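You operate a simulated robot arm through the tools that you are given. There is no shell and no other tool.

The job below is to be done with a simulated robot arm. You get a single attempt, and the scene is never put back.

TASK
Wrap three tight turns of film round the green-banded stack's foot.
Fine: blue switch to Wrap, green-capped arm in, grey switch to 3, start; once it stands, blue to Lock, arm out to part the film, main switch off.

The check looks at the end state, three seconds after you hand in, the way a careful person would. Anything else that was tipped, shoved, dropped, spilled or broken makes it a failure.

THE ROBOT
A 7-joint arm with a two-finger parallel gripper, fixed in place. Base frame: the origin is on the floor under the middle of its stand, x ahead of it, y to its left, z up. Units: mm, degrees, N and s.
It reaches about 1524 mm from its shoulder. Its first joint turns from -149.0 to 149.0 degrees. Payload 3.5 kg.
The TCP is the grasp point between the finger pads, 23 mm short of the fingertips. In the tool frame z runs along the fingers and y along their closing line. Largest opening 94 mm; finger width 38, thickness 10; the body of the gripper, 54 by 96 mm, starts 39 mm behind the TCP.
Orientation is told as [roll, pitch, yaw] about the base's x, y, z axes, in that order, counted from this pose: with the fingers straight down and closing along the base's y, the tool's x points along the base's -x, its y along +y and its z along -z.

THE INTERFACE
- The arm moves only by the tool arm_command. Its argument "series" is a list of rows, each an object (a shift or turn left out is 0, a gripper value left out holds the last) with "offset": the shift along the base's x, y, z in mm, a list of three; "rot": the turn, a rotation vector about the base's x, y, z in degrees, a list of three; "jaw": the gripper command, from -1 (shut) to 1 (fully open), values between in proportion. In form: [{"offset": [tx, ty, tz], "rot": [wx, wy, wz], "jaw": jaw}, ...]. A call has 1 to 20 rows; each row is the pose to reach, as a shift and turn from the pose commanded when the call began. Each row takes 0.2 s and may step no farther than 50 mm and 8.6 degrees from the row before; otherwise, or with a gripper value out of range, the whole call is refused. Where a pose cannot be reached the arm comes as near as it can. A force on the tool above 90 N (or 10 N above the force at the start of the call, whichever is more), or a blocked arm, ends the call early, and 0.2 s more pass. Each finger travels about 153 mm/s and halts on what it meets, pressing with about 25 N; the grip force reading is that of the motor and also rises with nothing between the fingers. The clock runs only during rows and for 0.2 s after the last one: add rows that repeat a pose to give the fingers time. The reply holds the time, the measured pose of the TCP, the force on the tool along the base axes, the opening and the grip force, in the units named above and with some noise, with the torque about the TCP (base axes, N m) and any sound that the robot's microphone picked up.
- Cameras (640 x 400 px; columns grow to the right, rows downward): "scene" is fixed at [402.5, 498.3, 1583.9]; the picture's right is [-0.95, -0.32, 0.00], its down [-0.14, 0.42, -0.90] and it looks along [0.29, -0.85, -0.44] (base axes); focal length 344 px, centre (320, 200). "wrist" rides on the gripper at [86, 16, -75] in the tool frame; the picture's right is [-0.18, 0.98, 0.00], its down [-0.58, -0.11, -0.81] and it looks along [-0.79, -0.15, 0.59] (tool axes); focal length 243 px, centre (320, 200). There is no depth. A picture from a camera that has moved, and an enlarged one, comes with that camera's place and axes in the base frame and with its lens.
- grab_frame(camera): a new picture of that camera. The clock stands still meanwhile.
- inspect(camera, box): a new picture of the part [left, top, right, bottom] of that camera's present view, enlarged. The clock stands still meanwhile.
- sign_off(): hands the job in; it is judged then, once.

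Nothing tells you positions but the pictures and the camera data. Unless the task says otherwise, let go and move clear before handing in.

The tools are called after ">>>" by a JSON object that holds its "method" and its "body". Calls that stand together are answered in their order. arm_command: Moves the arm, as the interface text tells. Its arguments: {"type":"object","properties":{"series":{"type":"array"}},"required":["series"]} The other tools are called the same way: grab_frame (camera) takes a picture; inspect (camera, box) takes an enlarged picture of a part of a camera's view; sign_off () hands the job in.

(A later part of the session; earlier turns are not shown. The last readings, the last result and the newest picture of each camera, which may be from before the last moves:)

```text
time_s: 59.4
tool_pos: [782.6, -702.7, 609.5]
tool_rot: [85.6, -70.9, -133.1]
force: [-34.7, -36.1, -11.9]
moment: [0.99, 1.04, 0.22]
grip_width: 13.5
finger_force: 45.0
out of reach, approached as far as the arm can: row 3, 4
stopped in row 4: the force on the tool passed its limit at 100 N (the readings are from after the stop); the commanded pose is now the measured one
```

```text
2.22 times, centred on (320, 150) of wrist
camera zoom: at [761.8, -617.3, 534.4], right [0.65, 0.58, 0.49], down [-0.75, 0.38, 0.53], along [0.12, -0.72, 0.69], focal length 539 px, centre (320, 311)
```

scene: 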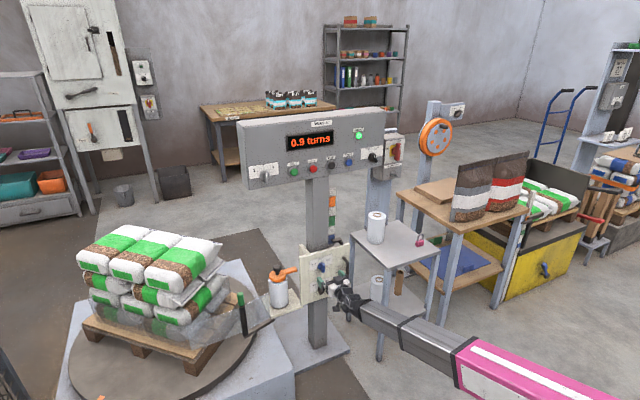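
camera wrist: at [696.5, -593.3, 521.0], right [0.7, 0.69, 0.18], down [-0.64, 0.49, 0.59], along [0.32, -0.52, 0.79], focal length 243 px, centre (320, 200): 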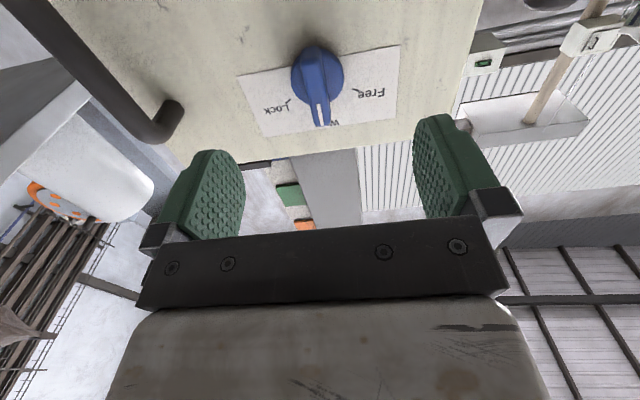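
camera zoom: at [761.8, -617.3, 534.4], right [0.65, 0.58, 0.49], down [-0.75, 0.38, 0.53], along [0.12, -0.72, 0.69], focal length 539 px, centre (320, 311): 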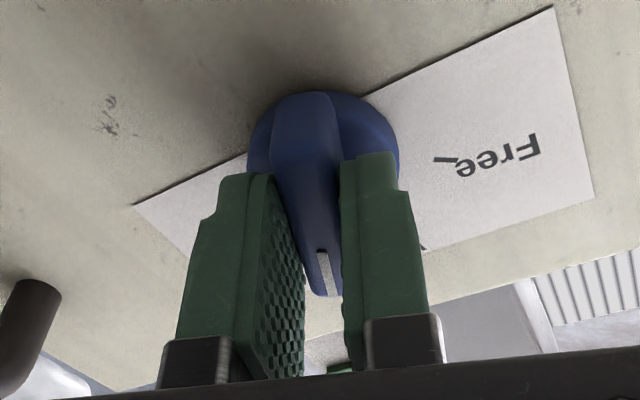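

The wrist hit a joint limit at about 19° of turn in this orientation. I'll release, back off, and roll the hand the other way round (180°) so that I can grip the bar with turning room.

>>> {"method": "arm_command", "body": {"series": [{"jaw": -0.4}, {"jaw": 1}, {"jaw": 1}, {"offset": [-15, 15, 0], "jaw": 1}, {"offset": [-40, 40, 0], "jaw": 1}, {"offset": [-70, 70, 0], "rot": [-4, 4, 0], "jaw": 1}, {"offset": [-100, 100, 0], "rot": [-9, 9, 0], "jaw": 1}, {"offset": [-100, 100, 0], "rot": [-14, 14, 0], "jaw": 1}, {"offset": [-100, 100, 0], "rot": [-14, 14, 0], "jaw": 1}]}}

>>> {"method": "grab_frame", "body": {"camera": "scene"}}

>>> {"method": "inspect", "body": {"camera": "scene", "box": [290, 230, 380, 330]}}

```text
time_s: 61.4
tool_pos: [684.1, -598.9, 609.2]
tool_rot: [-57.5, -88.8, 10.2]
force: [0.6, -0.2, -0.7]
moment: [0.01, 0.03, 0.04]
grip_width: 94.2
finger_force: 0.0
```

```text
taken
```

scene: 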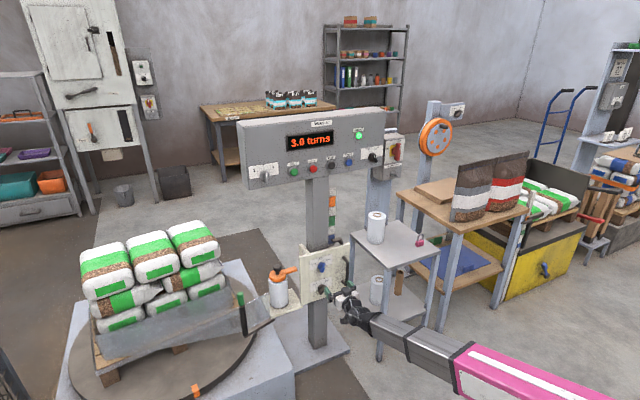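

```text
4.00 times, centred on (335, 280) of scene
camera zoom: at [402.5, 498.3, 1583.9], right [-0.95, -0.32, 0.0], down [-0.14, 0.42, -0.9], along [0.29, -0.85, -0.44], focal length 1374 px, centre (260, -120)
```

zoom: 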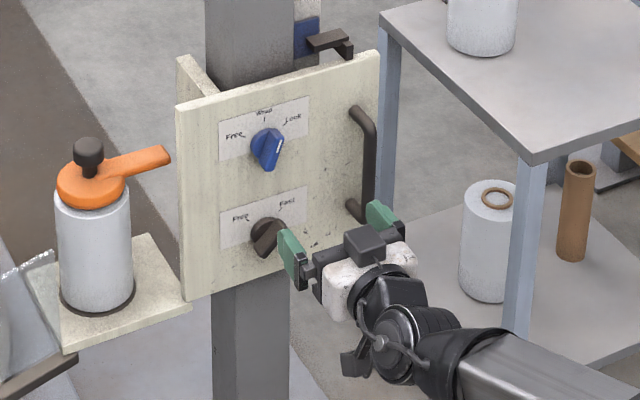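

Blue stays about 20° past Wrap with no snap-back. I'll now roll the hand counter-clockwise about its own axis, in two stages, at this safe distance.

>>> {"method": "arm_command", "body": {"series": [{"rot": [-5.66, 5.66, 0]}, {"rot": [-11.3, 11.3, 0]}, {"rot": [-17, 17, 0]}, {"rot": [-22.6, 22.6, 0]}, {"rot": [-28.3, 28.3, 0]}, {"rot": [-33.9, 33.9, 0]}, {"rot": [-39.6, 39.6, 0]}, {"rot": [-45.3, 45.3, 0]}, {"rot": [-50.9, 50.9, 0]}, {"rot": [-56.6, 56.6, 0]}, {"rot": [-56.6, 56.6, 0]}]}}

>>> {"method": "grab_frame", "body": {"camera": "scene"}}

>>> {"method": "grab_frame", "body": {"camera": "wrist"}}

```text
time_s: 63.8
tool_pos: [685.2, -598.8, 610.7]
tool_rot: [-92.2, -9.0, 44.2]
force: [0.0, 1.2, 0.0]
moment: [0.02, 0.0, 0.01]
grip_width: 94.0
finger_force: 0.1
```

```text
taken
```

scene: 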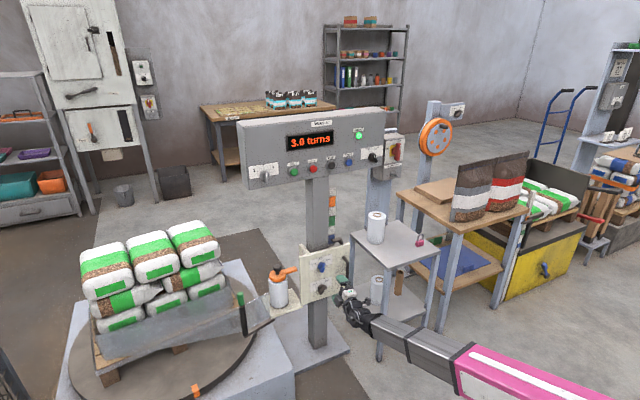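

```text
taken
camera wrist: at [574.3, -603.8, 577.7], right [0.27, 0.21, -0.94], down [-0.16, 0.97, 0.17], along [0.95, 0.11, 0.29], focal length 243 px, centre (320, 200)
```

wrist: 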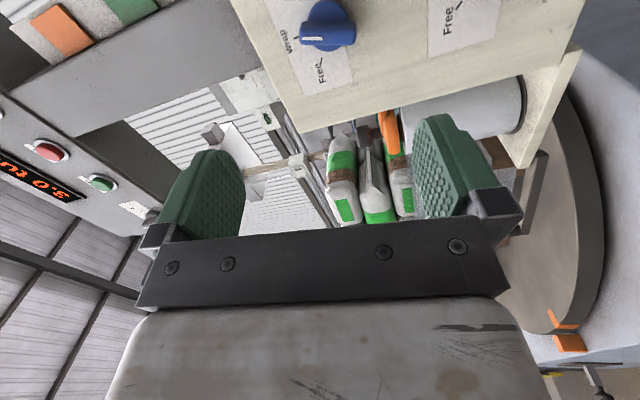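

Good; continuing the roll by another 80°.

>>> {"method": "arm_command", "body": {"series": [{"rot": [-5.66, 5.66, 0]}, {"rot": [-11.3, 11.3, 0]}, {"rot": [-17, 17, 0]}, {"rot": [-22.6, 22.6, 0]}, {"rot": [-28.3, 28.3, 0]}, {"rot": [-33.9, 33.9, 0]}, {"rot": [-39.6, 39.6, 0]}, {"rot": [-45.3, 45.3, 0]}, {"rot": [-50.9, 50.9, 0]}, {"rot": [-56.6, 56.6, 0]}, {"rot": [-56.6, 56.6, 0]}]}}

>>> {"method": "grab_frame", "body": {"camera": "scene"}}

>>> {"method": "grab_frame", "body": {"camera": "wrist"}}

```text
time_s: 66.2
tool_pos: [688.4, -592.8, 611.8]
tool_rot: [-93.9, 71.1, 42.7]
force: [-0.3, 0.0, 0.4]
moment: [0.0, 0.0, 0.01]
grip_width: 94.2
finger_force: 0.1
out of reach, approached as far as the arm can: row 9, 10, 11
```

```text
taken
```

scene: 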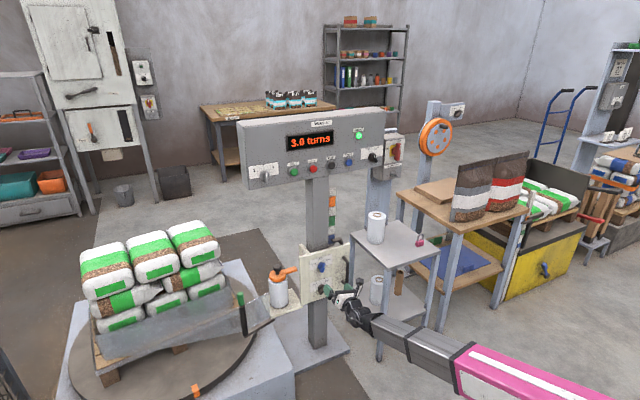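

```text
taken
camera wrist: at [603.7, -572.0, 686.5], right [-0.59, -0.64, -0.49], down [-0.37, 0.76, -0.53], along [0.71, -0.13, -0.69], focal length 243 px, centre (320, 200)
```

wrist: 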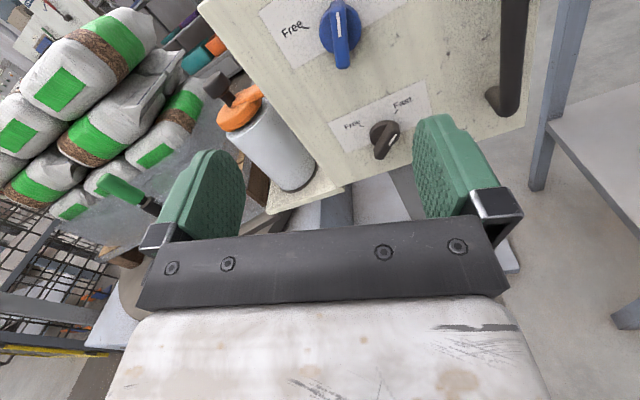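

The roll reaches its limit right around the needed angle. I'll ease off slightly, square up, and approach the blue switch to check the alignment.

>>> {"method": "arm_command", "body": {"series": [{"offset": [10, -10, 0], "rot": [3, -1.2, -1.4]}, {"offset": [30, -31, -1], "rot": [3, -1.2, -1.4]}, {"offset": [50, -51, -2], "rot": [3, -1.2, -1.4]}, {"offset": [70.1, -71.5, -2.5], "rot": [3, -1.2, -1.4]}, {"offset": [70.1, -71.5, -2.5], "rot": [3, -1.2, -1.4]}]}}

>>> {"method": "grab_frame", "body": {"camera": "wrist"}}

>>> {"method": "inspect", "body": {"camera": "wrist", "box": [240, 20, 400, 160]}}

```text
time_s: 67.4
tool_pos: [758.6, -665.4, 608.9]
tool_rot: [-90.5, 68.0, 44.9]
force: [-0.1, 0.2, -0.4]
moment: [-0.03, 0.04, -0.02]
grip_width: 93.9
finger_force: 0.1
```

```text
taken
camera wrist: at [672.2, -647.5, 683.8], right [-0.59, -0.6, -0.54], down [-0.35, 0.79, -0.5], along [0.73, -0.11, -0.68], focal length 243 px, centre (320, 200)
```

wrist: 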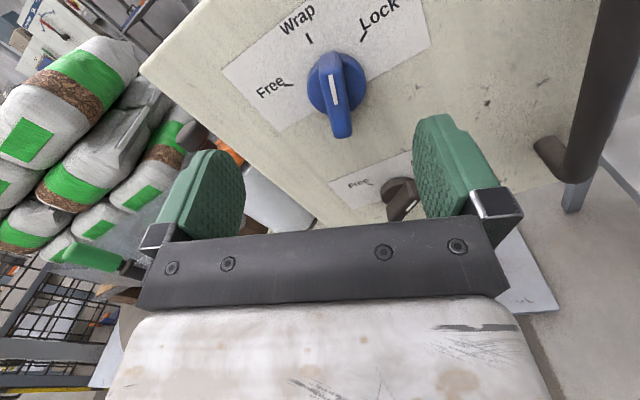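

```text
2.86 times, centred on (320, 90) of wrist
camera zoom: at [672.2, -647.5, 683.8], right [-0.59, -0.6, -0.54], down [-0.35, 0.79, -0.5], along [0.73, -0.11, -0.68], focal length 693 px, centre (320, 514)
```

zoom: 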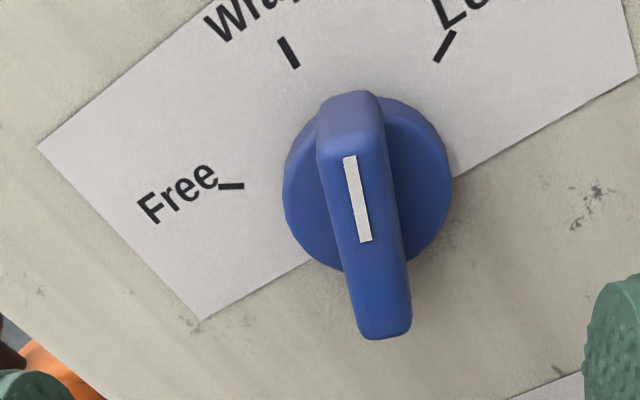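

From above I can now read Free/Wrap/Lock; the bar sits between Wrap and Lock. The knob is about 11 mm right of the grasp axis, so I'll shift over and advance onto the bar.

>>> {"method": "arm_command", "body": {"series": [{"offset": [-7.4, -7.4, -3], "jaw": 1}, {"offset": [3, -17, -3], "jaw": 1}, {"offset": [14, -29, -3], "jaw": 1}, {"offset": [24.4, -39.2, -3], "jaw": 1}, {"offset": [24.4, -39.2, -3], "jaw": 1}]}}

>>> {"method": "inspect", "body": {"camera": "wrist", "box": [240, 80, 400, 220]}}

```text
time_s: 68.6
tool_pos: [783.6, -704.7, 605.6]
tool_rot: [-90.5, 68.0, 45.1]
force: [1.2, 0.0, 0.0]
moment: [0.0, -0.01, 0.03]
grip_width: 94.2
finger_force: 0.0
```

```text
2.86 times, centred on (320, 150) of wrist
camera zoom: at [697.3, -685.8, 680.0], right [-0.59, -0.6, -0.54], down [-0.35, 0.79, -0.5], along [0.73, -0.11, -0.68], focal length 693 px, centre (320, 343)
```

zoom: 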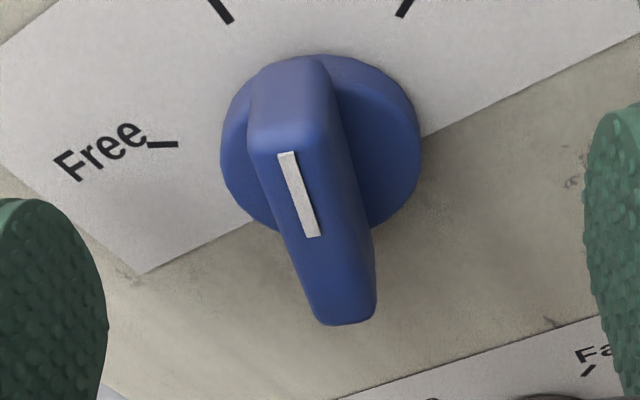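

>>> {"method": "arm_command", "body": {"series": [{"jaw": 0}, {"jaw": -1}, {"jaw": -1}, {"jaw": -1}]}}

>>> {"method": "inspect", "body": {"camera": "wrist", "box": [200, 60, 440, 240]}}

```text
time_s: 69.6
tool_pos: [783.9, -704.9, 605.5]
tool_rot: [-90.3, 67.9, 45.0]
force: [-3.9, -0.8, -3.3]
moment: [0.55, 0.54, -0.33]
grip_width: 12.6
finger_force: 44.9
```

```text
2.22 times, centred on (320, 150) of wrist
camera zoom: at [697.0, -686.0, 679.7], right [-0.59, -0.6, -0.54], down [-0.35, 0.79, -0.5], along [0.73, -0.11, -0.68], focal length 539 px, centre (320, 311)
```

zoom: 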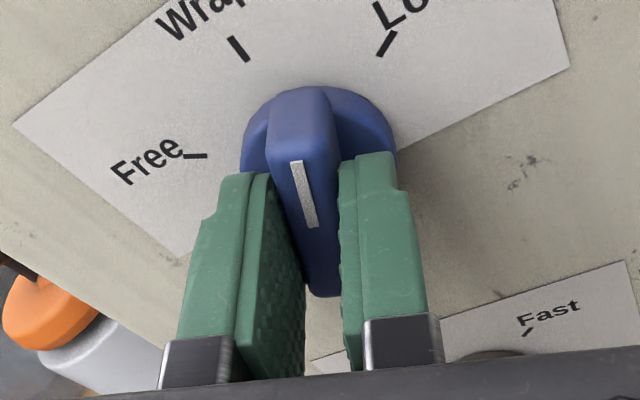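

Gripped squarely. Turning clockwise about 36° to Lock.

>>> {"method": "arm_command", "body": {"series": [{"rot": [4.2, -4.2, 0]}, {"rot": [8.4, -8.4, 0]}, {"rot": [12.6, -12.6, 0]}, {"rot": [16.8, -16.8, 0]}, {"rot": [21, -21, 0]}, {"rot": [25.1, -25.1, 0]}, {"rot": [25.1, -25.1, 0]}]}}

>>> {"method": "inspect", "body": {"camera": "wrist", "box": [200, 60, 440, 240]}}

>>> {"method": "inspect", "body": {"camera": "scene", "box": [290, 230, 380, 330]}}

```text
time_s: 71.2
tool_pos: [784.2, -704.8, 606.6]
tool_rot: [-90.6, 32.6, 45.0]
force: [8.1, 16.2, 1.6]
moment: [-0.16, -0.17, -1.04]
grip_width: 12.8
finger_force: 45.1
```

```text
2.22 times, centred on (320, 150) of wrist
camera zoom: at [673.9, -709.1, 638.2], right [-0.26, -0.27, -0.93], down [-0.19, 0.96, -0.23], along [0.95, 0.11, -0.29], focal length 539 px, centre (320, 311)
```

zoom: 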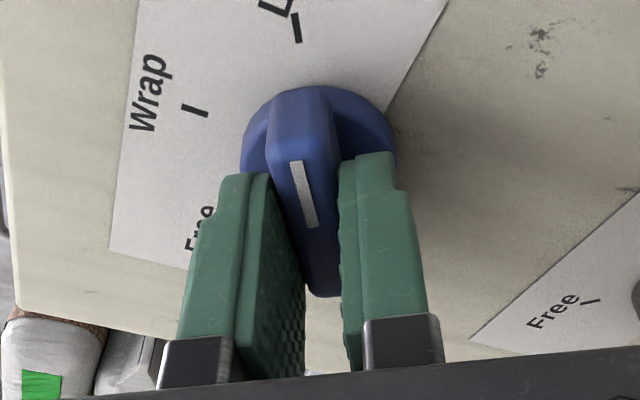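

```text
4.00 times, centred on (335, 280) of scene
camera zoom: at [402.5, 498.3, 1583.9], right [-0.95, -0.32, 0.0], down [-0.14, 0.42, -0.9], along [0.29, -0.85, -0.44], focal length 1374 px, centre (260, -120)
```

zoom: 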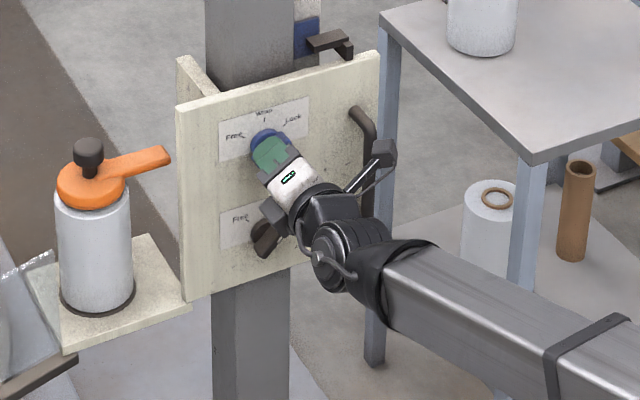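

The bar lines up with the Lock tick. I'll release, back off and verify.

>>> {"method": "arm_command", "body": {"series": [{"jaw": -0.4}, {"jaw": 1}, {"jaw": 1}, {"offset": [-15, 15, 0], "jaw": 1}, {"offset": [-40, 40, 0], "jaw": 1}, {"offset": [-70, 70, 0], "jaw": 1}, {"offset": [-100, 100, 0], "jaw": 1}, {"offset": [-100, 100, 0], "jaw": 1}]}}

>>> {"method": "inspect", "body": {"camera": "scene", "box": [290, 230, 380, 330]}}

>>> {"method": "grab_frame", "body": {"camera": "wrist"}}

>>> {"method": "grab_frame", "body": {"camera": "scene"}}

```text
time_s: 73.0
tool_pos: [684.8, -604.3, 602.5]
tool_rot: [-90.5, 32.5, 45.0]
force: [0.4, -0.1, -0.8]
moment: [0.0, 0.03, 0.01]
grip_width: 94.1
finger_force: 0.0
```

```text
4.00 times, centred on (335, 280) of scene
camera zoom: at [402.5, 498.3, 1583.9], right [-0.95, -0.32, 0.0], down [-0.14, 0.42, -0.9], along [0.29, -0.85, -0.44], focal length 1374 px, centre (260, -120)
```

zoom: 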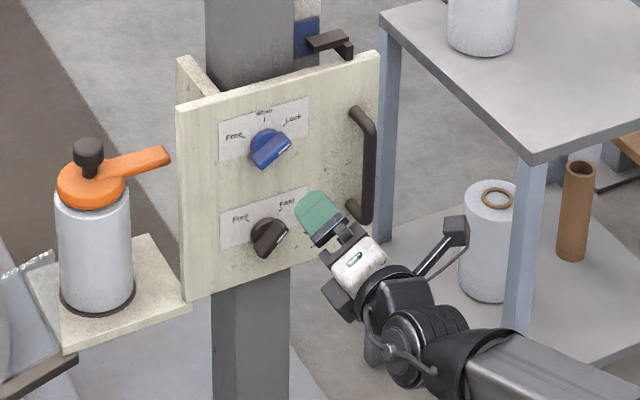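

```text
taken
camera wrist: at [573.7, -610.2, 636.4], right [-0.26, -0.27, -0.93], down [-0.19, 0.96, -0.23], along [0.95, 0.11, -0.3], focal length 243 px, centre (320, 200)
```

wrist: 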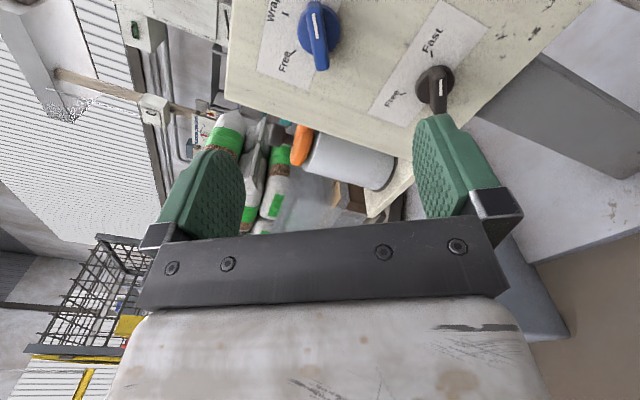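

```text
taken
```

scene: 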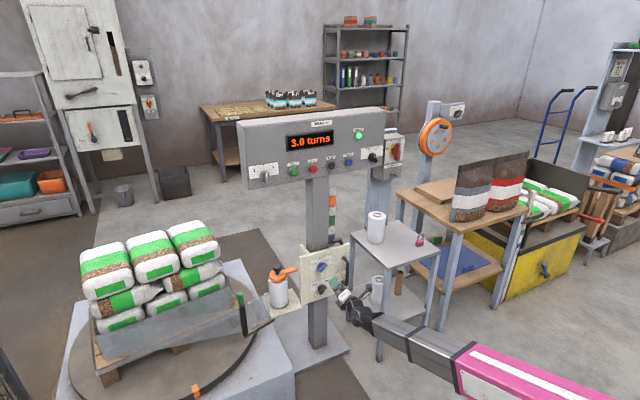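

>>> {"method": "inspect", "body": {"camera": "wrist", "box": [250, 0, 370, 80]}}

>>> {"method": "inspect", "body": {"camera": "scene", "box": [300, 250, 345, 285]}}

>>> {"method": "inspect", "body": {"camera": "scene", "box": [200, 240, 340, 360]}}

```text
5.00 times, centred on (310, 40) of wrist
camera zoom: at [573.7, -610.2, 636.4], right [-0.26, -0.27, -0.93], down [-0.19, 0.96, -0.23], along [0.95, 0.11, -0.3], focal length 1213 px, centre (370, 1000)
```

zoom: 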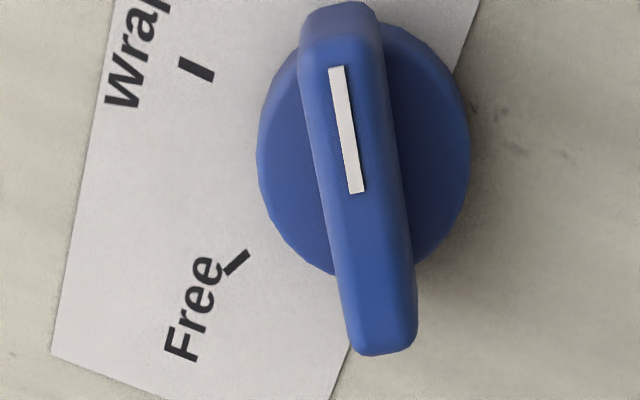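

```text
11.43 times, centred on (322, 268) of scene
camera zoom: at [402.5, 498.3, 1583.9], right [-0.95, -0.32, 0.0], down [-0.14, 0.42, -0.9], along [0.29, -0.85, -0.44], focal length 3927 px, centre (291, -571)
```

zoom: 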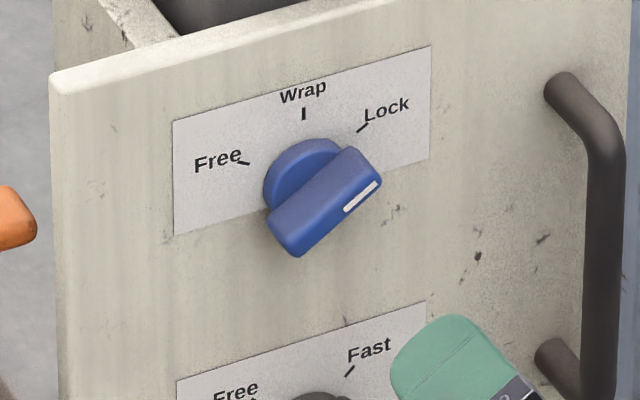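

```text
3.33 times, centred on (270, 300) of scene
camera zoom: at [402.5, 498.3, 1583.9], right [-0.95, -0.32, 0.0], down [-0.14, 0.42, -0.9], along [0.29, -0.85, -0.44], focal length 1145 px, centre (487, -133)
```

zoom: 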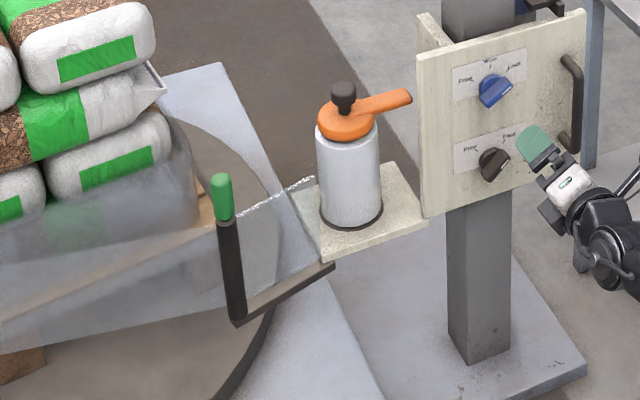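

Blue is at Lock. Now the green-capped arm must come out: I'll roll the hand back to fingers closing horizontally and move in front of the post.

>>> {"method": "arm_command", "body": {"series": [{"offset": [10, 12, -1], "rot": [5.4, -5.4, 0]}, {"offset": [25, 28, -2], "rot": [10.8, -10.8, 0]}, {"offset": [43, 44, -3], "rot": [16.2, -16.2, 0]}, {"offset": [61, 60, -4], "rot": [21.6, -21.6, 0]}, {"offset": [79, 76, -5], "rot": [27, -27, 0]}, {"offset": [97, 92, -6], "rot": [32.4, -32.4, 0]}, {"offset": [115, 108, -7], "rot": [37.8, -37.8, 0]}, {"offset": [133, 124, -8], "rot": [43.2, -43.2, 0]}, {"offset": [151, 140, -9], "rot": [48.6, -48.6, 0]}, {"offset": [169, 156, -10], "rot": [54, -54, 0]}, {"offset": [187, 172, -11], "rot": [59.4, -59.4, 0]}, {"offset": [207, 189, -12], "rot": [64.8, -64.8, 0]}, {"offset": [227, 206, -14], "rot": [70.2, -70.2, 0]}, {"offset": [247, 223, -16], "rot": [75.6, -75.6, 0]}, {"offset": [267, 240, -17], "rot": [81, -81, 0]}, {"offset": [285.8, 257, -18], "rot": [86.4, -86.4, 0]}, {"offset": [285.8, 257, -18], "rot": [86.4, -86.4, 0]}]}}

>>> {"method": "grab_frame", "body": {"camera": "wrist"}}

>>> {"method": "inspect", "body": {"camera": "scene", "box": [200, 240, 340, 360]}}

```text
time_s: 76.6
tool_pos: [969.1, -347.3, 589.0]
tool_rot: [-91.8, -89.8, 46.3]
force: [-0.2, -0.4, -0.6]
moment: [0.01, 0.01, 0.01]
grip_width: 94.1
finger_force: 0.1
```

```text
taken
camera wrist: at [927.7, -283.8, 502.3], right [0.7, 0.69, 0.18], down [-0.64, 0.5, 0.58], along [0.31, -0.52, 0.79], focal length 243 px, centre (320, 200)
```

wrist: 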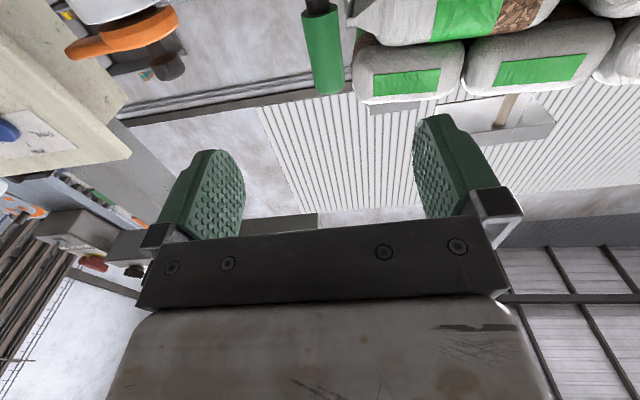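

```text
3.33 times, centred on (270, 300) of scene
camera zoom: at [402.5, 498.3, 1583.9], right [-0.95, -0.32, 0.0], down [-0.14, 0.42, -0.9], along [0.29, -0.85, -0.44], focal length 1145 px, centre (487, -133)
```

zoom: 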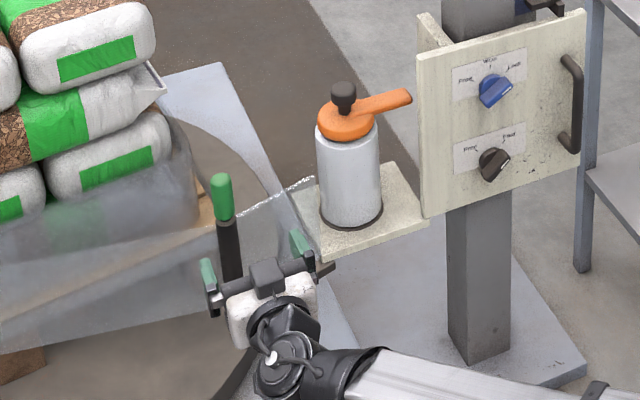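

The post is ahead, about 110–120 mm and 3 mm left. I'll advance with the fingers open around it.

>>> {"method": "arm_command", "body": {"series": [{"offset": [18, -14, 0], "jaw": 1}, {"offset": [36, -32, 0], "jaw": 1}, {"offset": [53, -49, 0], "jaw": 1}, {"offset": [69, -65, 0], "jaw": 1}, {"offset": [69, -65, 0], "jaw": 1}]}}

>>> {"method": "grab_frame", "body": {"camera": "wrist"}}

>>> {"method": "inspect", "body": {"camera": "scene", "box": [200, 240, 340, 360]}}

```text
time_s: 77.8
tool_pos: [1038.7, -414.4, 588.8]
tool_rot: [-90.5, -89.7, 44.9]
force: [0.1, 0.1, -0.2]
moment: [-0.02, 0.0, -0.02]
grip_width: 93.9
finger_force: 0.1
```

```text
taken
camera wrist: at [997.4, -350.5, 502.0], right [0.7, 0.69, 0.18], down [-0.64, 0.5, 0.58], along [0.31, -0.52, 0.79], focal length 243 px, centre (320, 200)
```

wrist: 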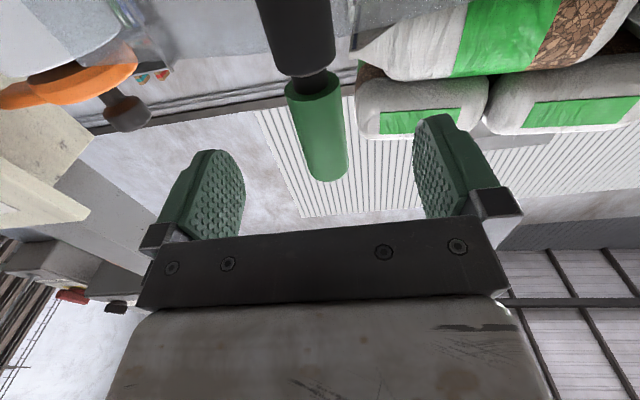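

```text
3.33 times, centred on (270, 300) of scene
camera zoom: at [402.5, 498.3, 1583.9], right [-0.95, -0.32, 0.0], down [-0.14, 0.42, -0.9], along [0.29, -0.85, -0.44], focal length 1145 px, centre (487, -133)
```

zoom: 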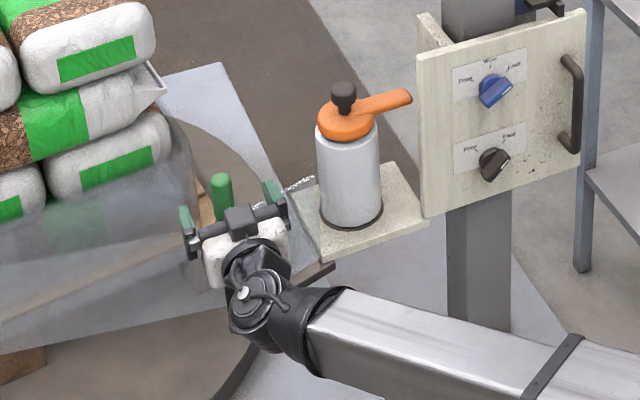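

Post about 23 mm ahead and 3 mm left. I'll advance and close on the cap.

>>> {"method": "arm_command", "body": {"series": [{"offset": [9, -6, 0], "jaw": 1}, {"offset": [17.6, -13.6, 0], "jaw": 1}, {"offset": [17.6, -13.6, 0], "jaw": 0.2}, {"offset": [17.6, -13.6, 0], "jaw": -1}, {"offset": [17.6, -13.6, 0], "jaw": -1}, {"offset": [17.6, -13.6, 0], "jaw": -1}]}}

>>> {"method": "grab_frame", "body": {"camera": "wrist"}}

```text
time_s: 79.2
tool_pos: [1055.4, -428.0, 588.6]
tool_rot: [-93.4, -89.8, 47.7]
force: [-16.0, -13.0, -2.6]
moment: [0.88, -1.08, -0.2]
grip_width: 24.9
finger_force: 45.6
```

```text
taken
camera wrist: at [1014.3, -364.7, 501.9], right [0.7, 0.69, 0.18], down [-0.64, 0.5, 0.58], along [0.31, -0.53, 0.79], focal length 243 px, centre (320, 200)
```

wrist: 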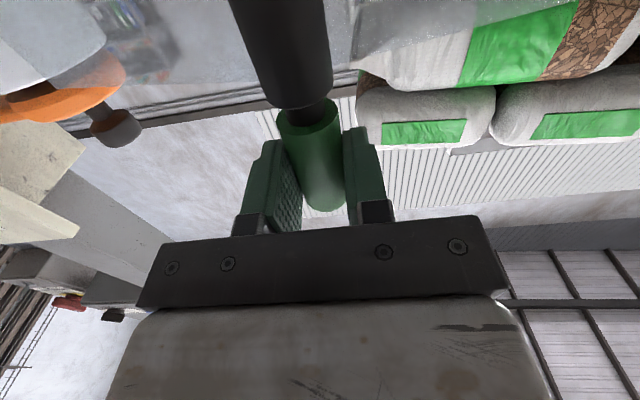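

Gripped again. I'll swing the arm back out along the fitted arc, first half.

>>> {"method": "arm_command", "body": {"series": [{"offset": [-6, 1, 0]}, {"offset": [-13.2, 4.6, 0]}, {"offset": [-23.9, 10.3, 0]}, {"offset": [-35.3, 14.9, 0]}, {"offset": [-47, 18.2, 0]}, {"offset": [-59, 20.4, 0]}, {"offset": [-71.1, 21.2, 0]}, {"offset": [-71.1, 21.2, 0]}]}}

>>> {"method": "inspect", "body": {"camera": "scene", "box": [60, 210, 340, 400]}}

```text
time_s: 81.0
tool_pos: [985.2, -405.3, 588.8]
tool_rot: [-97.2, -89.6, 51.7]
force: [-0.5, -34.0, 0.8]
moment: [0.37, -0.83, -0.28]
grip_width: 25.2
finger_force: 44.7
```

```text
2.11 times, centred on (200, 305) of scene
camera zoom: at [402.5, 498.3, 1583.9], right [-0.95, -0.32, 0.0], down [-0.14, 0.42, -0.9], along [0.29, -0.85, -0.44], focal length 723 px, centre (573, -21)
```

zoom: 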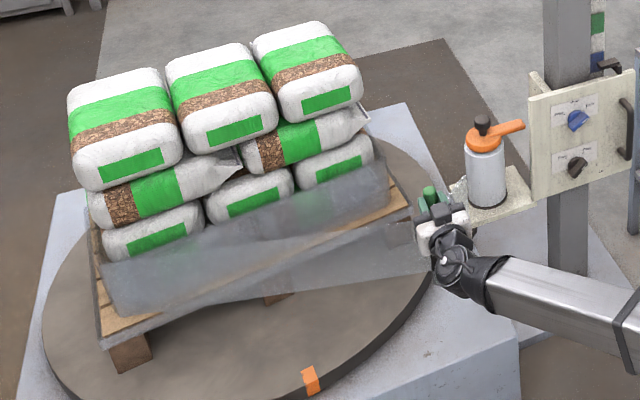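

The film seems to be parting. Continuing the swing fully out.

>>> {"method": "arm_command", "body": {"series": [{"offset": [-12.2, -2.4, 0]}, {"offset": [-24.2, -4.1, 0]}, {"offset": [-36, -7, 0]}, {"offset": [-47, -11.2, 0]}, {"offset": [-57.6, -16.6, 0]}, {"offset": [-67.5, -23.1, 0]}, {"offset": [-77, -30.6, 0]}, {"offset": [-85.3, -39, 0]}, {"offset": [-85.3, -39, 0]}]}}

>>> {"method": "inspect", "body": {"camera": "scene", "box": [60, 210, 340, 400]}}

>>> {"method": "grab_frame", "body": {"camera": "wrist"}}

```text
time_s: 83.0
tool_pos: [899.3, -444.2, 589.2]
tool_rot: [-88.5, -89.7, 42.9]
force: [-23.7, 27.7, -5.8]
moment: [1.09, -0.4, 0.07]
grip_width: 25.1
finger_force: 44.6
```

```text
2.11 times, centred on (200, 305) of scene
camera zoom: at [402.5, 498.3, 1583.9], right [-0.95, -0.32, 0.0], down [-0.14, 0.42, -0.9], along [0.29, -0.85, -0.44], focal length 723 px, centre (573, -21)
```

zoom: 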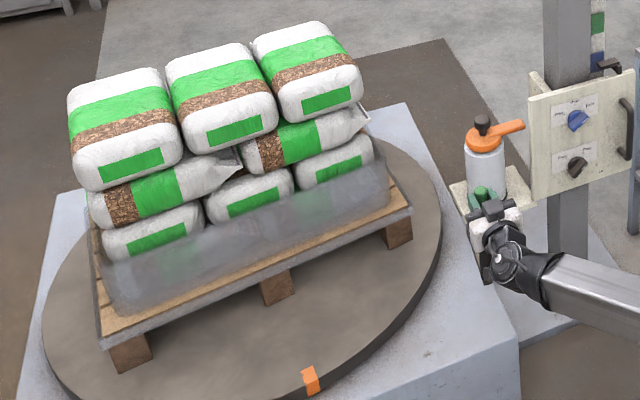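

```text
taken
camera wrist: at [858.1, -379.6, 502.2], right [0.7, 0.69, 0.18], down [-0.64, 0.5, 0.58], along [0.31, -0.52, 0.79], focal length 243 px, centre (320, 200)
```

wrist: 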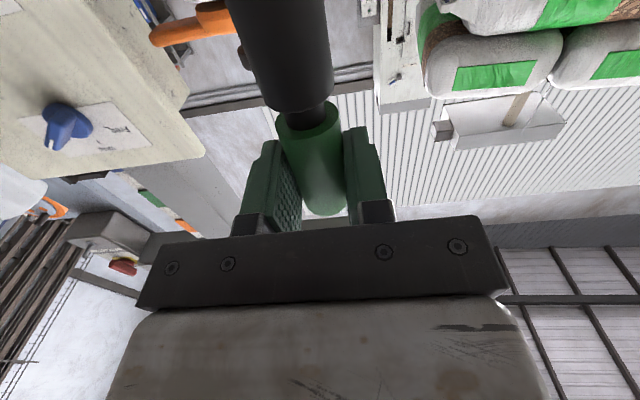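

The film is parted and the wrap sits on the stack's foot. I'll bring the arm the last bit back to its original out position.

>>> {"method": "arm_command", "body": {"series": [{"offset": [-6, -3, 0]}, {"offset": [-12, -8.4, 0]}, {"offset": [-12, -8.4, 0]}]}}

>>> {"method": "inspect", "body": {"camera": "scene", "box": [240, 250, 340, 350]}}

```text
time_s: 83.8
tool_pos: [888.3, -453.6, 589.1]
tool_rot: [-106.7, -89.7, 61.0]
force: [7.2, -4.2, 1.5]
moment: [1.08, -1.02, 0.09]
grip_width: 25.3
finger_force: 45.6
```

```text
4.00 times, centred on (290, 300) of scene
camera zoom: at [402.5, 498.3, 1583.9], right [-0.95, -0.32, 0.0], down [-0.14, 0.42, -0.9], along [0.29, -0.85, -0.44], focal length 1374 px, centre (440, -200)
```

zoom: 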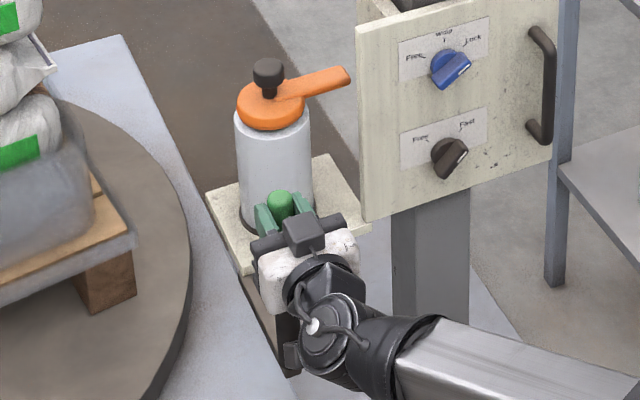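

Arm is back at its original out position. I'll let go and withdraw straight back.

>>> {"method": "arm_command", "body": {"series": [{"jaw": -0.3}, {"jaw": 0.6}, {"jaw": 1}, {"jaw": 1}, {"offset": [-20, 20, 0], "jaw": 1}, {"offset": [-50, 50, 0], "jaw": 1}, {"offset": [-80, 80, 0], "jaw": 1}, {"offset": [-110, 110, 0], "jaw": 1}, {"offset": [-110, 110, 0], "jaw": 1}]}}

>>> {"method": "grab_frame", "body": {"camera": "scene"}}

>>> {"method": "inspect", "body": {"camera": "scene", "box": [200, 240, 340, 360]}}

>>> {"method": "inspect", "body": {"camera": "scene", "box": [370, 120, 430, 190]}}

```text
time_s: 85.8
tool_pos: [776.5, -343.0, 586.9]
tool_rot: [-91.6, -89.7, 46.0]
force: [-0.1, -0.8, 0.2]
moment: [-0.03, -0.03, 0.01]
grip_width: 93.9
finger_force: 0.1
```

```text
taken
```

scene: 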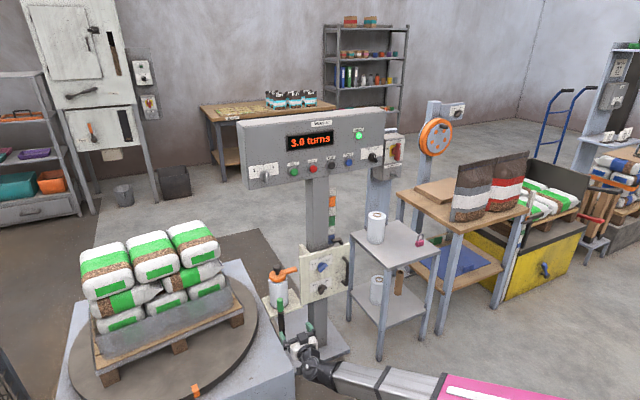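

```text
3.33 times, centred on (270, 300) of scene
camera zoom: at [402.5, 498.3, 1583.9], right [-0.95, -0.32, 0.0], down [-0.14, 0.42, -0.9], along [0.29, -0.85, -0.44], focal length 1145 px, centre (487, -133)
```

zoom: 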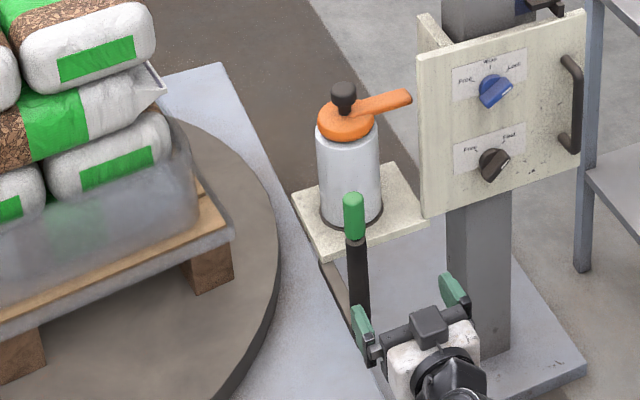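

```text
5.71 times, centred on (400, 155) of scene
camera zoom: at [402.5, 498.3, 1583.9], right [-0.95, -0.32, 0.0], down [-0.14, 0.42, -0.9], along [0.29, -0.85, -0.44], focal length 1963 px, centre (-137, 457)
```

zoom: 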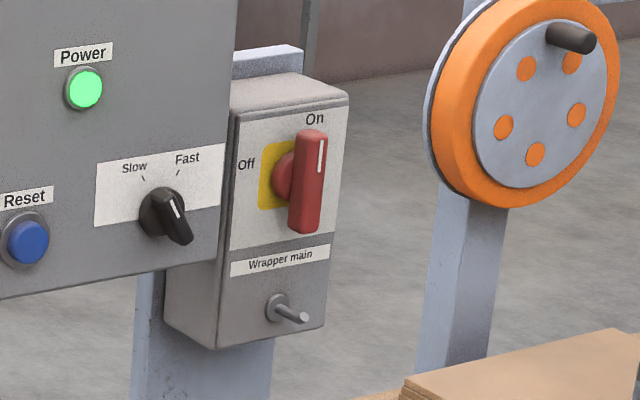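

The wrap is done and the film is parted. Last step is the main switch: red lever at about (569, -1067, 1080), Off being a quarter turn to the left. I'll rise first, then move along in front of the panel.

>>> {"method": "arm_command", "body": {"series": [{"offset": [-4, -6, 41]}, {"offset": [-8, -12, 82]}, {"offset": [-12, -18, 123]}, {"offset": [-16, -24, 164]}, {"offset": [-20, -30, 205]}, {"offset": [-24, -36, 246]}, {"offset": [-28, -42, 287]}, {"offset": [-32, -48, 328]}, {"offset": [-36, -54, 369]}, {"offset": [-40, -60, 410]}, {"offset": [-44, -66, 451]}, {"offset": [-48, -72, 492]}]}}

>>> {"method": "arm_command", "body": {"series": [{"offset": [-16, -36, 0]}, {"offset": [-33, -73, 0]}, {"offset": [-50, -110, 0]}, {"offset": [-67, -147, 0]}, {"offset": [-84, -184, 0]}, {"offset": [-101, -221, 0]}, {"offset": [-118, -258, 0]}, {"offset": [-135, -295, 0]}, {"offset": [-152, -332, 0]}, {"offset": [-169, -369, 0]}, {"offset": [-186, -406, 0]}, {"offset": [-203, -443, 0]}, {"offset": [-220, -478, 0]}, {"offset": [-240, -510, 0]}, {"offset": [-255, -535, 0]}, {"offset": [-255, -535, 0]}]}}

>>> {"method": "grab_frame", "body": {"camera": "scene"}}

>>> {"method": "grab_frame", "body": {"camera": "wrist"}}

```text
time_s: 88.4
tool_pos: [729.6, -414.7, 1080.4]
tool_rot: [-89.4, -89.7, 43.8]
force: [-0.4, 0.5, -0.4]
moment: [0.0, -0.01, 0.01]
grip_width: 93.9
finger_force: 0.0
```

```text
time_s: 91.8
tool_pos: [471.4, -948.8, 1081.2]
tool_rot: [-91.1, -89.8, 45.5]
force: [-0.6, -1.0, 0.4]
moment: [0.0, 0.0, 0.0]
grip_width: 94.0
finger_force: 0.1
```

```text
taken
```

scene: 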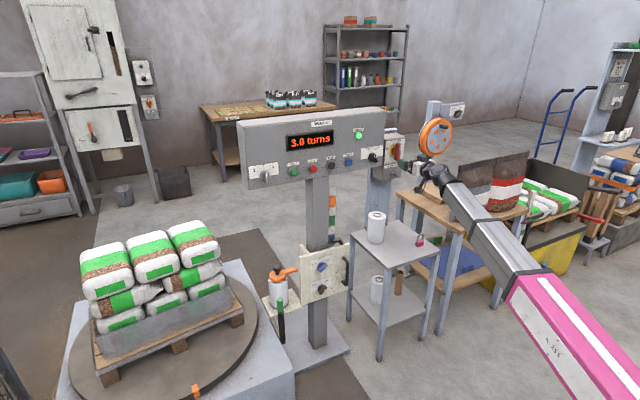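

```text
taken
camera wrist: at [430.8, -884.2, 994.4], right [0.7, 0.69, 0.18], down [-0.64, 0.5, 0.58], along [0.31, -0.52, 0.79], focal length 243 px, centre (320, 200)
```

wrist: 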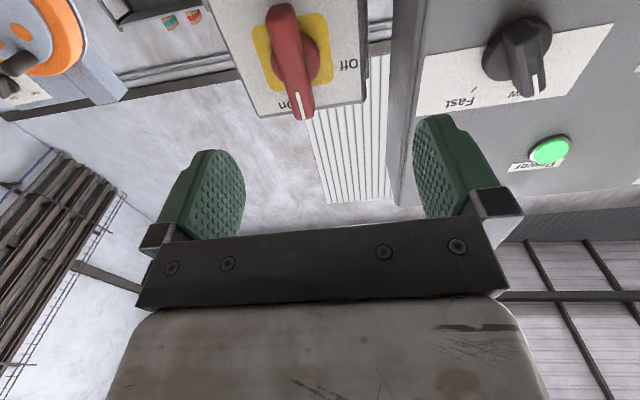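

>>> {"method": "inspect", "body": {"camera": "wrist", "box": [210, 0, 380, 130]}}

>>> {"method": "inspect", "body": {"camera": "scene", "box": [360, 110, 440, 190]}}

```text
3.08 times, centred on (295, 65) of wrist
camera zoom: at [430.8, -884.2, 994.4], right [0.7, 0.69, 0.18], down [-0.64, 0.5, 0.58], along [0.31, -0.52, 0.79], focal length 746 px, centre (397, 615)
```

zoom: 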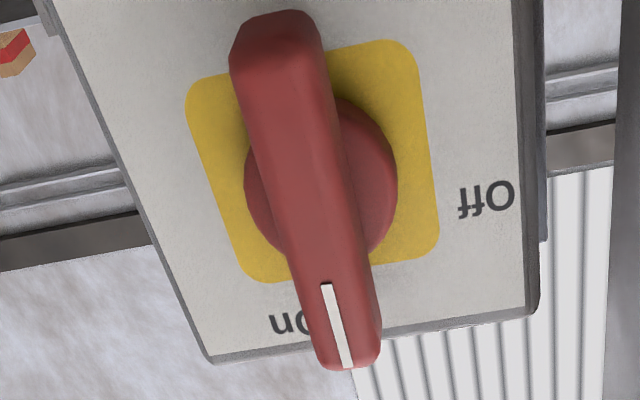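

```text
5.00 times, centred on (400, 150) of scene
camera zoom: at [402.5, 498.3, 1583.9], right [-0.95, -0.32, 0.0], down [-0.14, 0.42, -0.9], along [0.29, -0.85, -0.44], focal length 1718 px, centre (-80, 450)
```

zoom: 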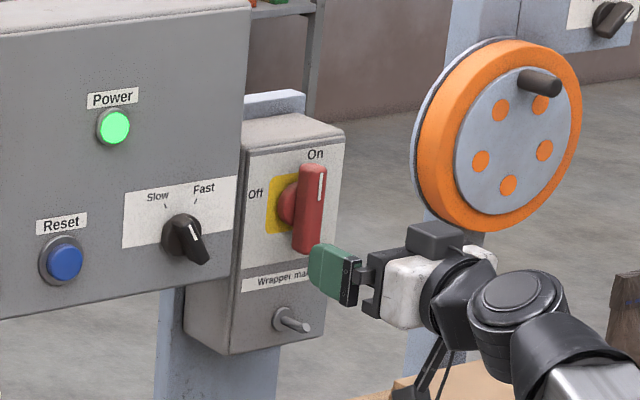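

The red lever axis is at about a 25 mm shift to the right of the hand and 10 mm higher. I'll shift over and come to about 85 mm, with the jaw partly closed to clear the panel edge.

>>> {"method": "arm_command", "body": {"series": [{"offset": [-8, -25, 4], "jaw": 0.4}, {"offset": [2, -40, 9], "jaw": 0.4}, {"offset": [16, -54, 9.7], "jaw": 0.4}, {"offset": [30.6, -67.5, 9.7], "jaw": 0.4}, {"offset": [30.6, -67.5, 9.7], "jaw": 0.4}]}}

>>> {"method": "grab_frame", "body": {"camera": "wrist"}}

>>> {"method": "inspect", "body": {"camera": "wrist", "box": [240, 20, 400, 160]}}

>>> {"method": "inspect", "body": {"camera": "scene", "box": [360, 110, 440, 190]}}

```text
time_s: 93.0
tool_pos: [506.1, -1017.5, 1089.6]
tool_rot: [-90.3, -89.6, 44.8]
force: [0.9, 0.6, -0.7]
moment: [-0.02, 0.02, 0.01]
grip_width: 65.7
finger_force: 0.0
```

```text
taken
camera wrist: at [464.4, -952.7, 1002.9], right [0.7, 0.69, 0.18], down [-0.64, 0.5, 0.58], along [0.31, -0.52, 0.79], focal length 243 px, centre (320, 200)
```

wrist: 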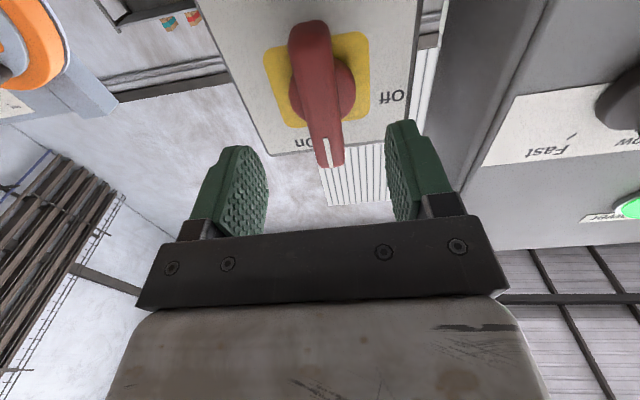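

```text
2.86 times, centred on (320, 90) of wrist
camera zoom: at [464.4, -952.7, 1002.9], right [0.7, 0.69, 0.18], down [-0.64, 0.5, 0.58], along [0.31, -0.52, 0.79], focal length 693 px, centre (320, 514)
```

zoom: 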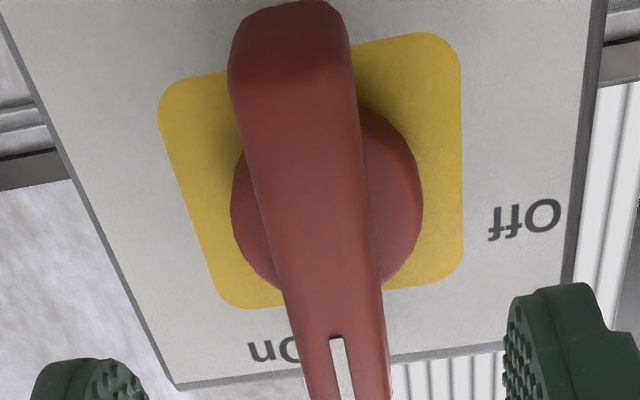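

```text
5.00 times, centred on (400, 150) of scene
camera zoom: at [402.5, 498.3, 1583.9], right [-0.95, -0.32, 0.0], down [-0.14, 0.42, -0.9], along [0.29, -0.85, -0.44], focal length 1718 px, centre (-80, 450)
```

zoom: 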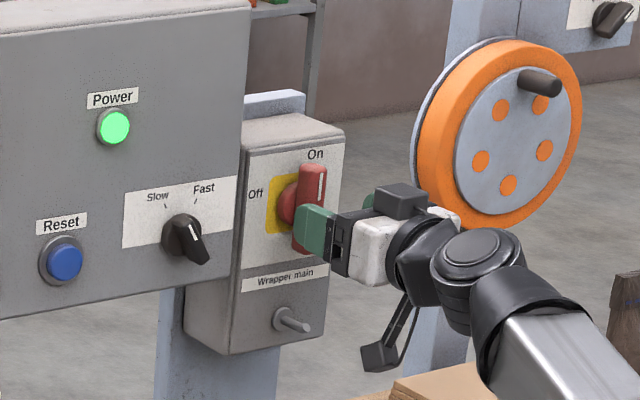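

Aligned on the lever within 2–3 mm. I'll advance 47 mm and close on it.

>>> {"method": "arm_command", "body": {"series": [{"offset": [12, -10, 2.5], "jaw": 0.4}, {"offset": [24, -22, 2.5], "jaw": 0.4}, {"offset": [34.8, -32.6, 2.5], "jaw": 0.4}, {"offset": [34.8, -32.6, 2.5], "jaw": 0.4}]}}

>>> {"method": "grab_frame", "body": {"camera": "wrist"}}

>>> {"method": "inspect", "body": {"camera": "scene", "box": [360, 110, 440, 190]}}

```text
time_s: 94.0
tool_pos: [539.8, -1050.9, 1092.8]
tool_rot: [-92.5, -89.8, 47.2]
force: [0.0, 0.4, -0.2]
moment: [0.0, 0.0, -0.02]
grip_width: 65.8
finger_force: 0.1
```

```text
taken
camera wrist: at [499.3, -985.5, 1006.6], right [0.7, 0.69, 0.18], down [-0.64, 0.5, 0.58], along [0.31, -0.52, 0.79], focal length 243 px, centre (320, 200)
```

wrist: 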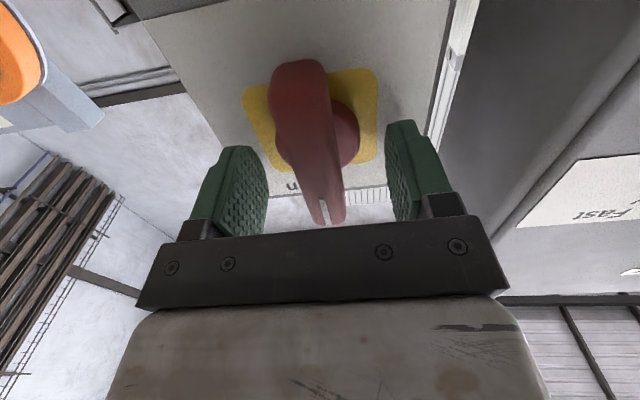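

```text
5.00 times, centred on (400, 150) of scene
camera zoom: at [402.5, 498.3, 1583.9], right [-0.95, -0.32, 0.0], down [-0.14, 0.42, -0.9], along [0.29, -0.85, -0.44], focal length 1718 px, centre (-80, 450)
```

zoom: 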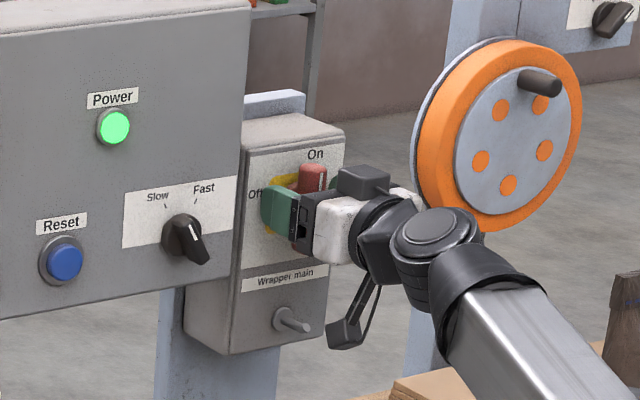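

>>> {"method": "arm_command", "body": {"series": [{"jaw": 0}, {"jaw": -1}, {"jaw": -1}, {"jaw": -1}]}}

>>> {"method": "grab_frame", "body": {"camera": "wrist"}}

```text
time_s: 95.0
tool_pos: [540.1, -1049.9, 1092.7]
tool_rot: [-89.5, -89.6, 44.0]
force: [2.7, 2.4, -0.2]
moment: [0.04, 0.03, 0.16]
grip_width: 40.6
finger_force: 45.5
```

```text
taken
camera wrist: at [499.5, -985.2, 1006.6], right [0.7, 0.69, 0.18], down [-0.64, 0.5, 0.58], along [0.31, -0.52, 0.79], focal length 243 px, centre (320, 200)
```

wrist: 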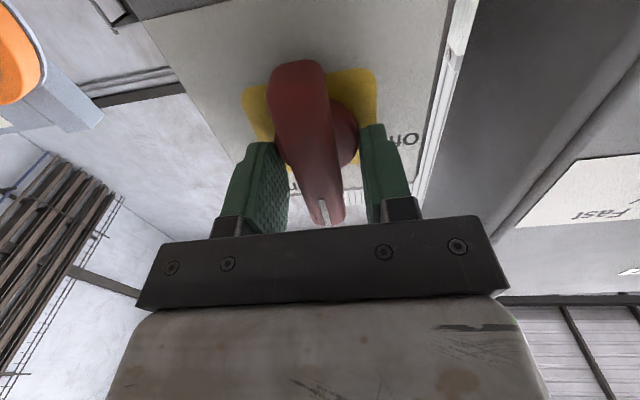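

The tips caught the round base again (40 mm). I'll open, back off 13 mm and close on the lever bar itself.

>>> {"method": "arm_command", "body": {"series": [{"jaw": 0.3}, {"jaw": 0.4}, {"offset": [-5, 5, 0], "jaw": 0.4}, {"offset": [-9.2, 9.2, 0], "jaw": 0.4}, {"offset": [-9.2, 9.2, 0], "jaw": -0.3}, {"offset": [-9.2, 9.2, 0], "jaw": -1}, {"offset": [-9.2, 9.2, 0], "jaw": -1}, {"offset": [-9.2, 9.2, 0], "jaw": -1}]}}

>>> {"method": "grab_frame", "body": {"camera": "wrist"}}

```text
time_s: 96.8
tool_pos: [531.5, -1040.0, 1093.2]
tool_rot: [-87.5, -89.7, 42.0]
force: [-1.5, 1.2, -0.5]
moment: [0.31, 0.32, 0.78]
grip_width: 20.0
finger_force: 45.2
```

```text
taken
camera wrist: at [490.2, -976.0, 1006.8], right [0.7, 0.69, 0.18], down [-0.64, 0.5, 0.58], along [0.31, -0.52, 0.79], focal length 243 px, centre (320, 200)
```

wrist: 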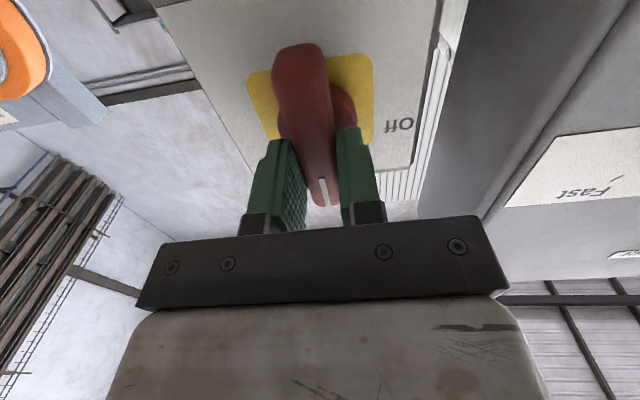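

Gripped the lever (20 mm). Now I'll turn it counter-clockwise toward Off, half way first.

>>> {"method": "arm_command", "body": {"series": [{"rot": [-5.3, 5.3, 0]}, {"rot": [-10.6, 10.6, 0]}, {"rot": [-15.9, 15.9, 0]}, {"rot": [-21.2, 21.2, 0]}, {"rot": [-26.5, 26.5, 0]}, {"rot": [-31.8, 31.8, 0]}, {"rot": [-31.8, 31.8, 0]}]}}

>>> {"method": "grab_frame", "body": {"camera": "wrist"}}

```text
time_s: 98.4
tool_pos: [534.7, -1036.3, 1091.2]
tool_rot: [-90.0, -44.6, 45.3]
force: [26.9, 40.7, -15.4]
moment: [0.69, 0.2, -0.19]
grip_width: 20.1
finger_force: 45.2
```

```text
taken
camera wrist: at [446.9, -1019.8, 1018.5], right [0.58, 0.58, -0.57], down [-0.34, 0.81, 0.48], along [0.74, -0.09, 0.66], focal length 243 px, centre (320, 200)
```

wrist: 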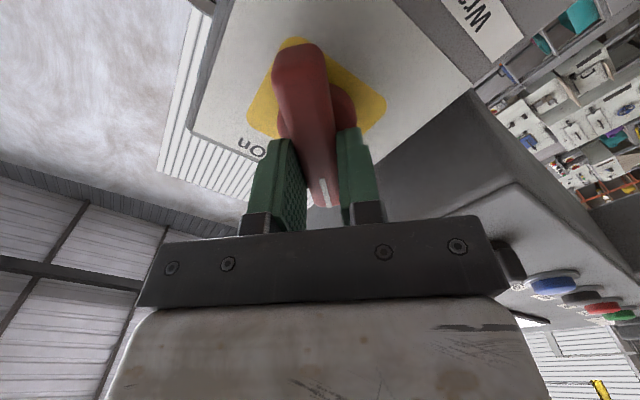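

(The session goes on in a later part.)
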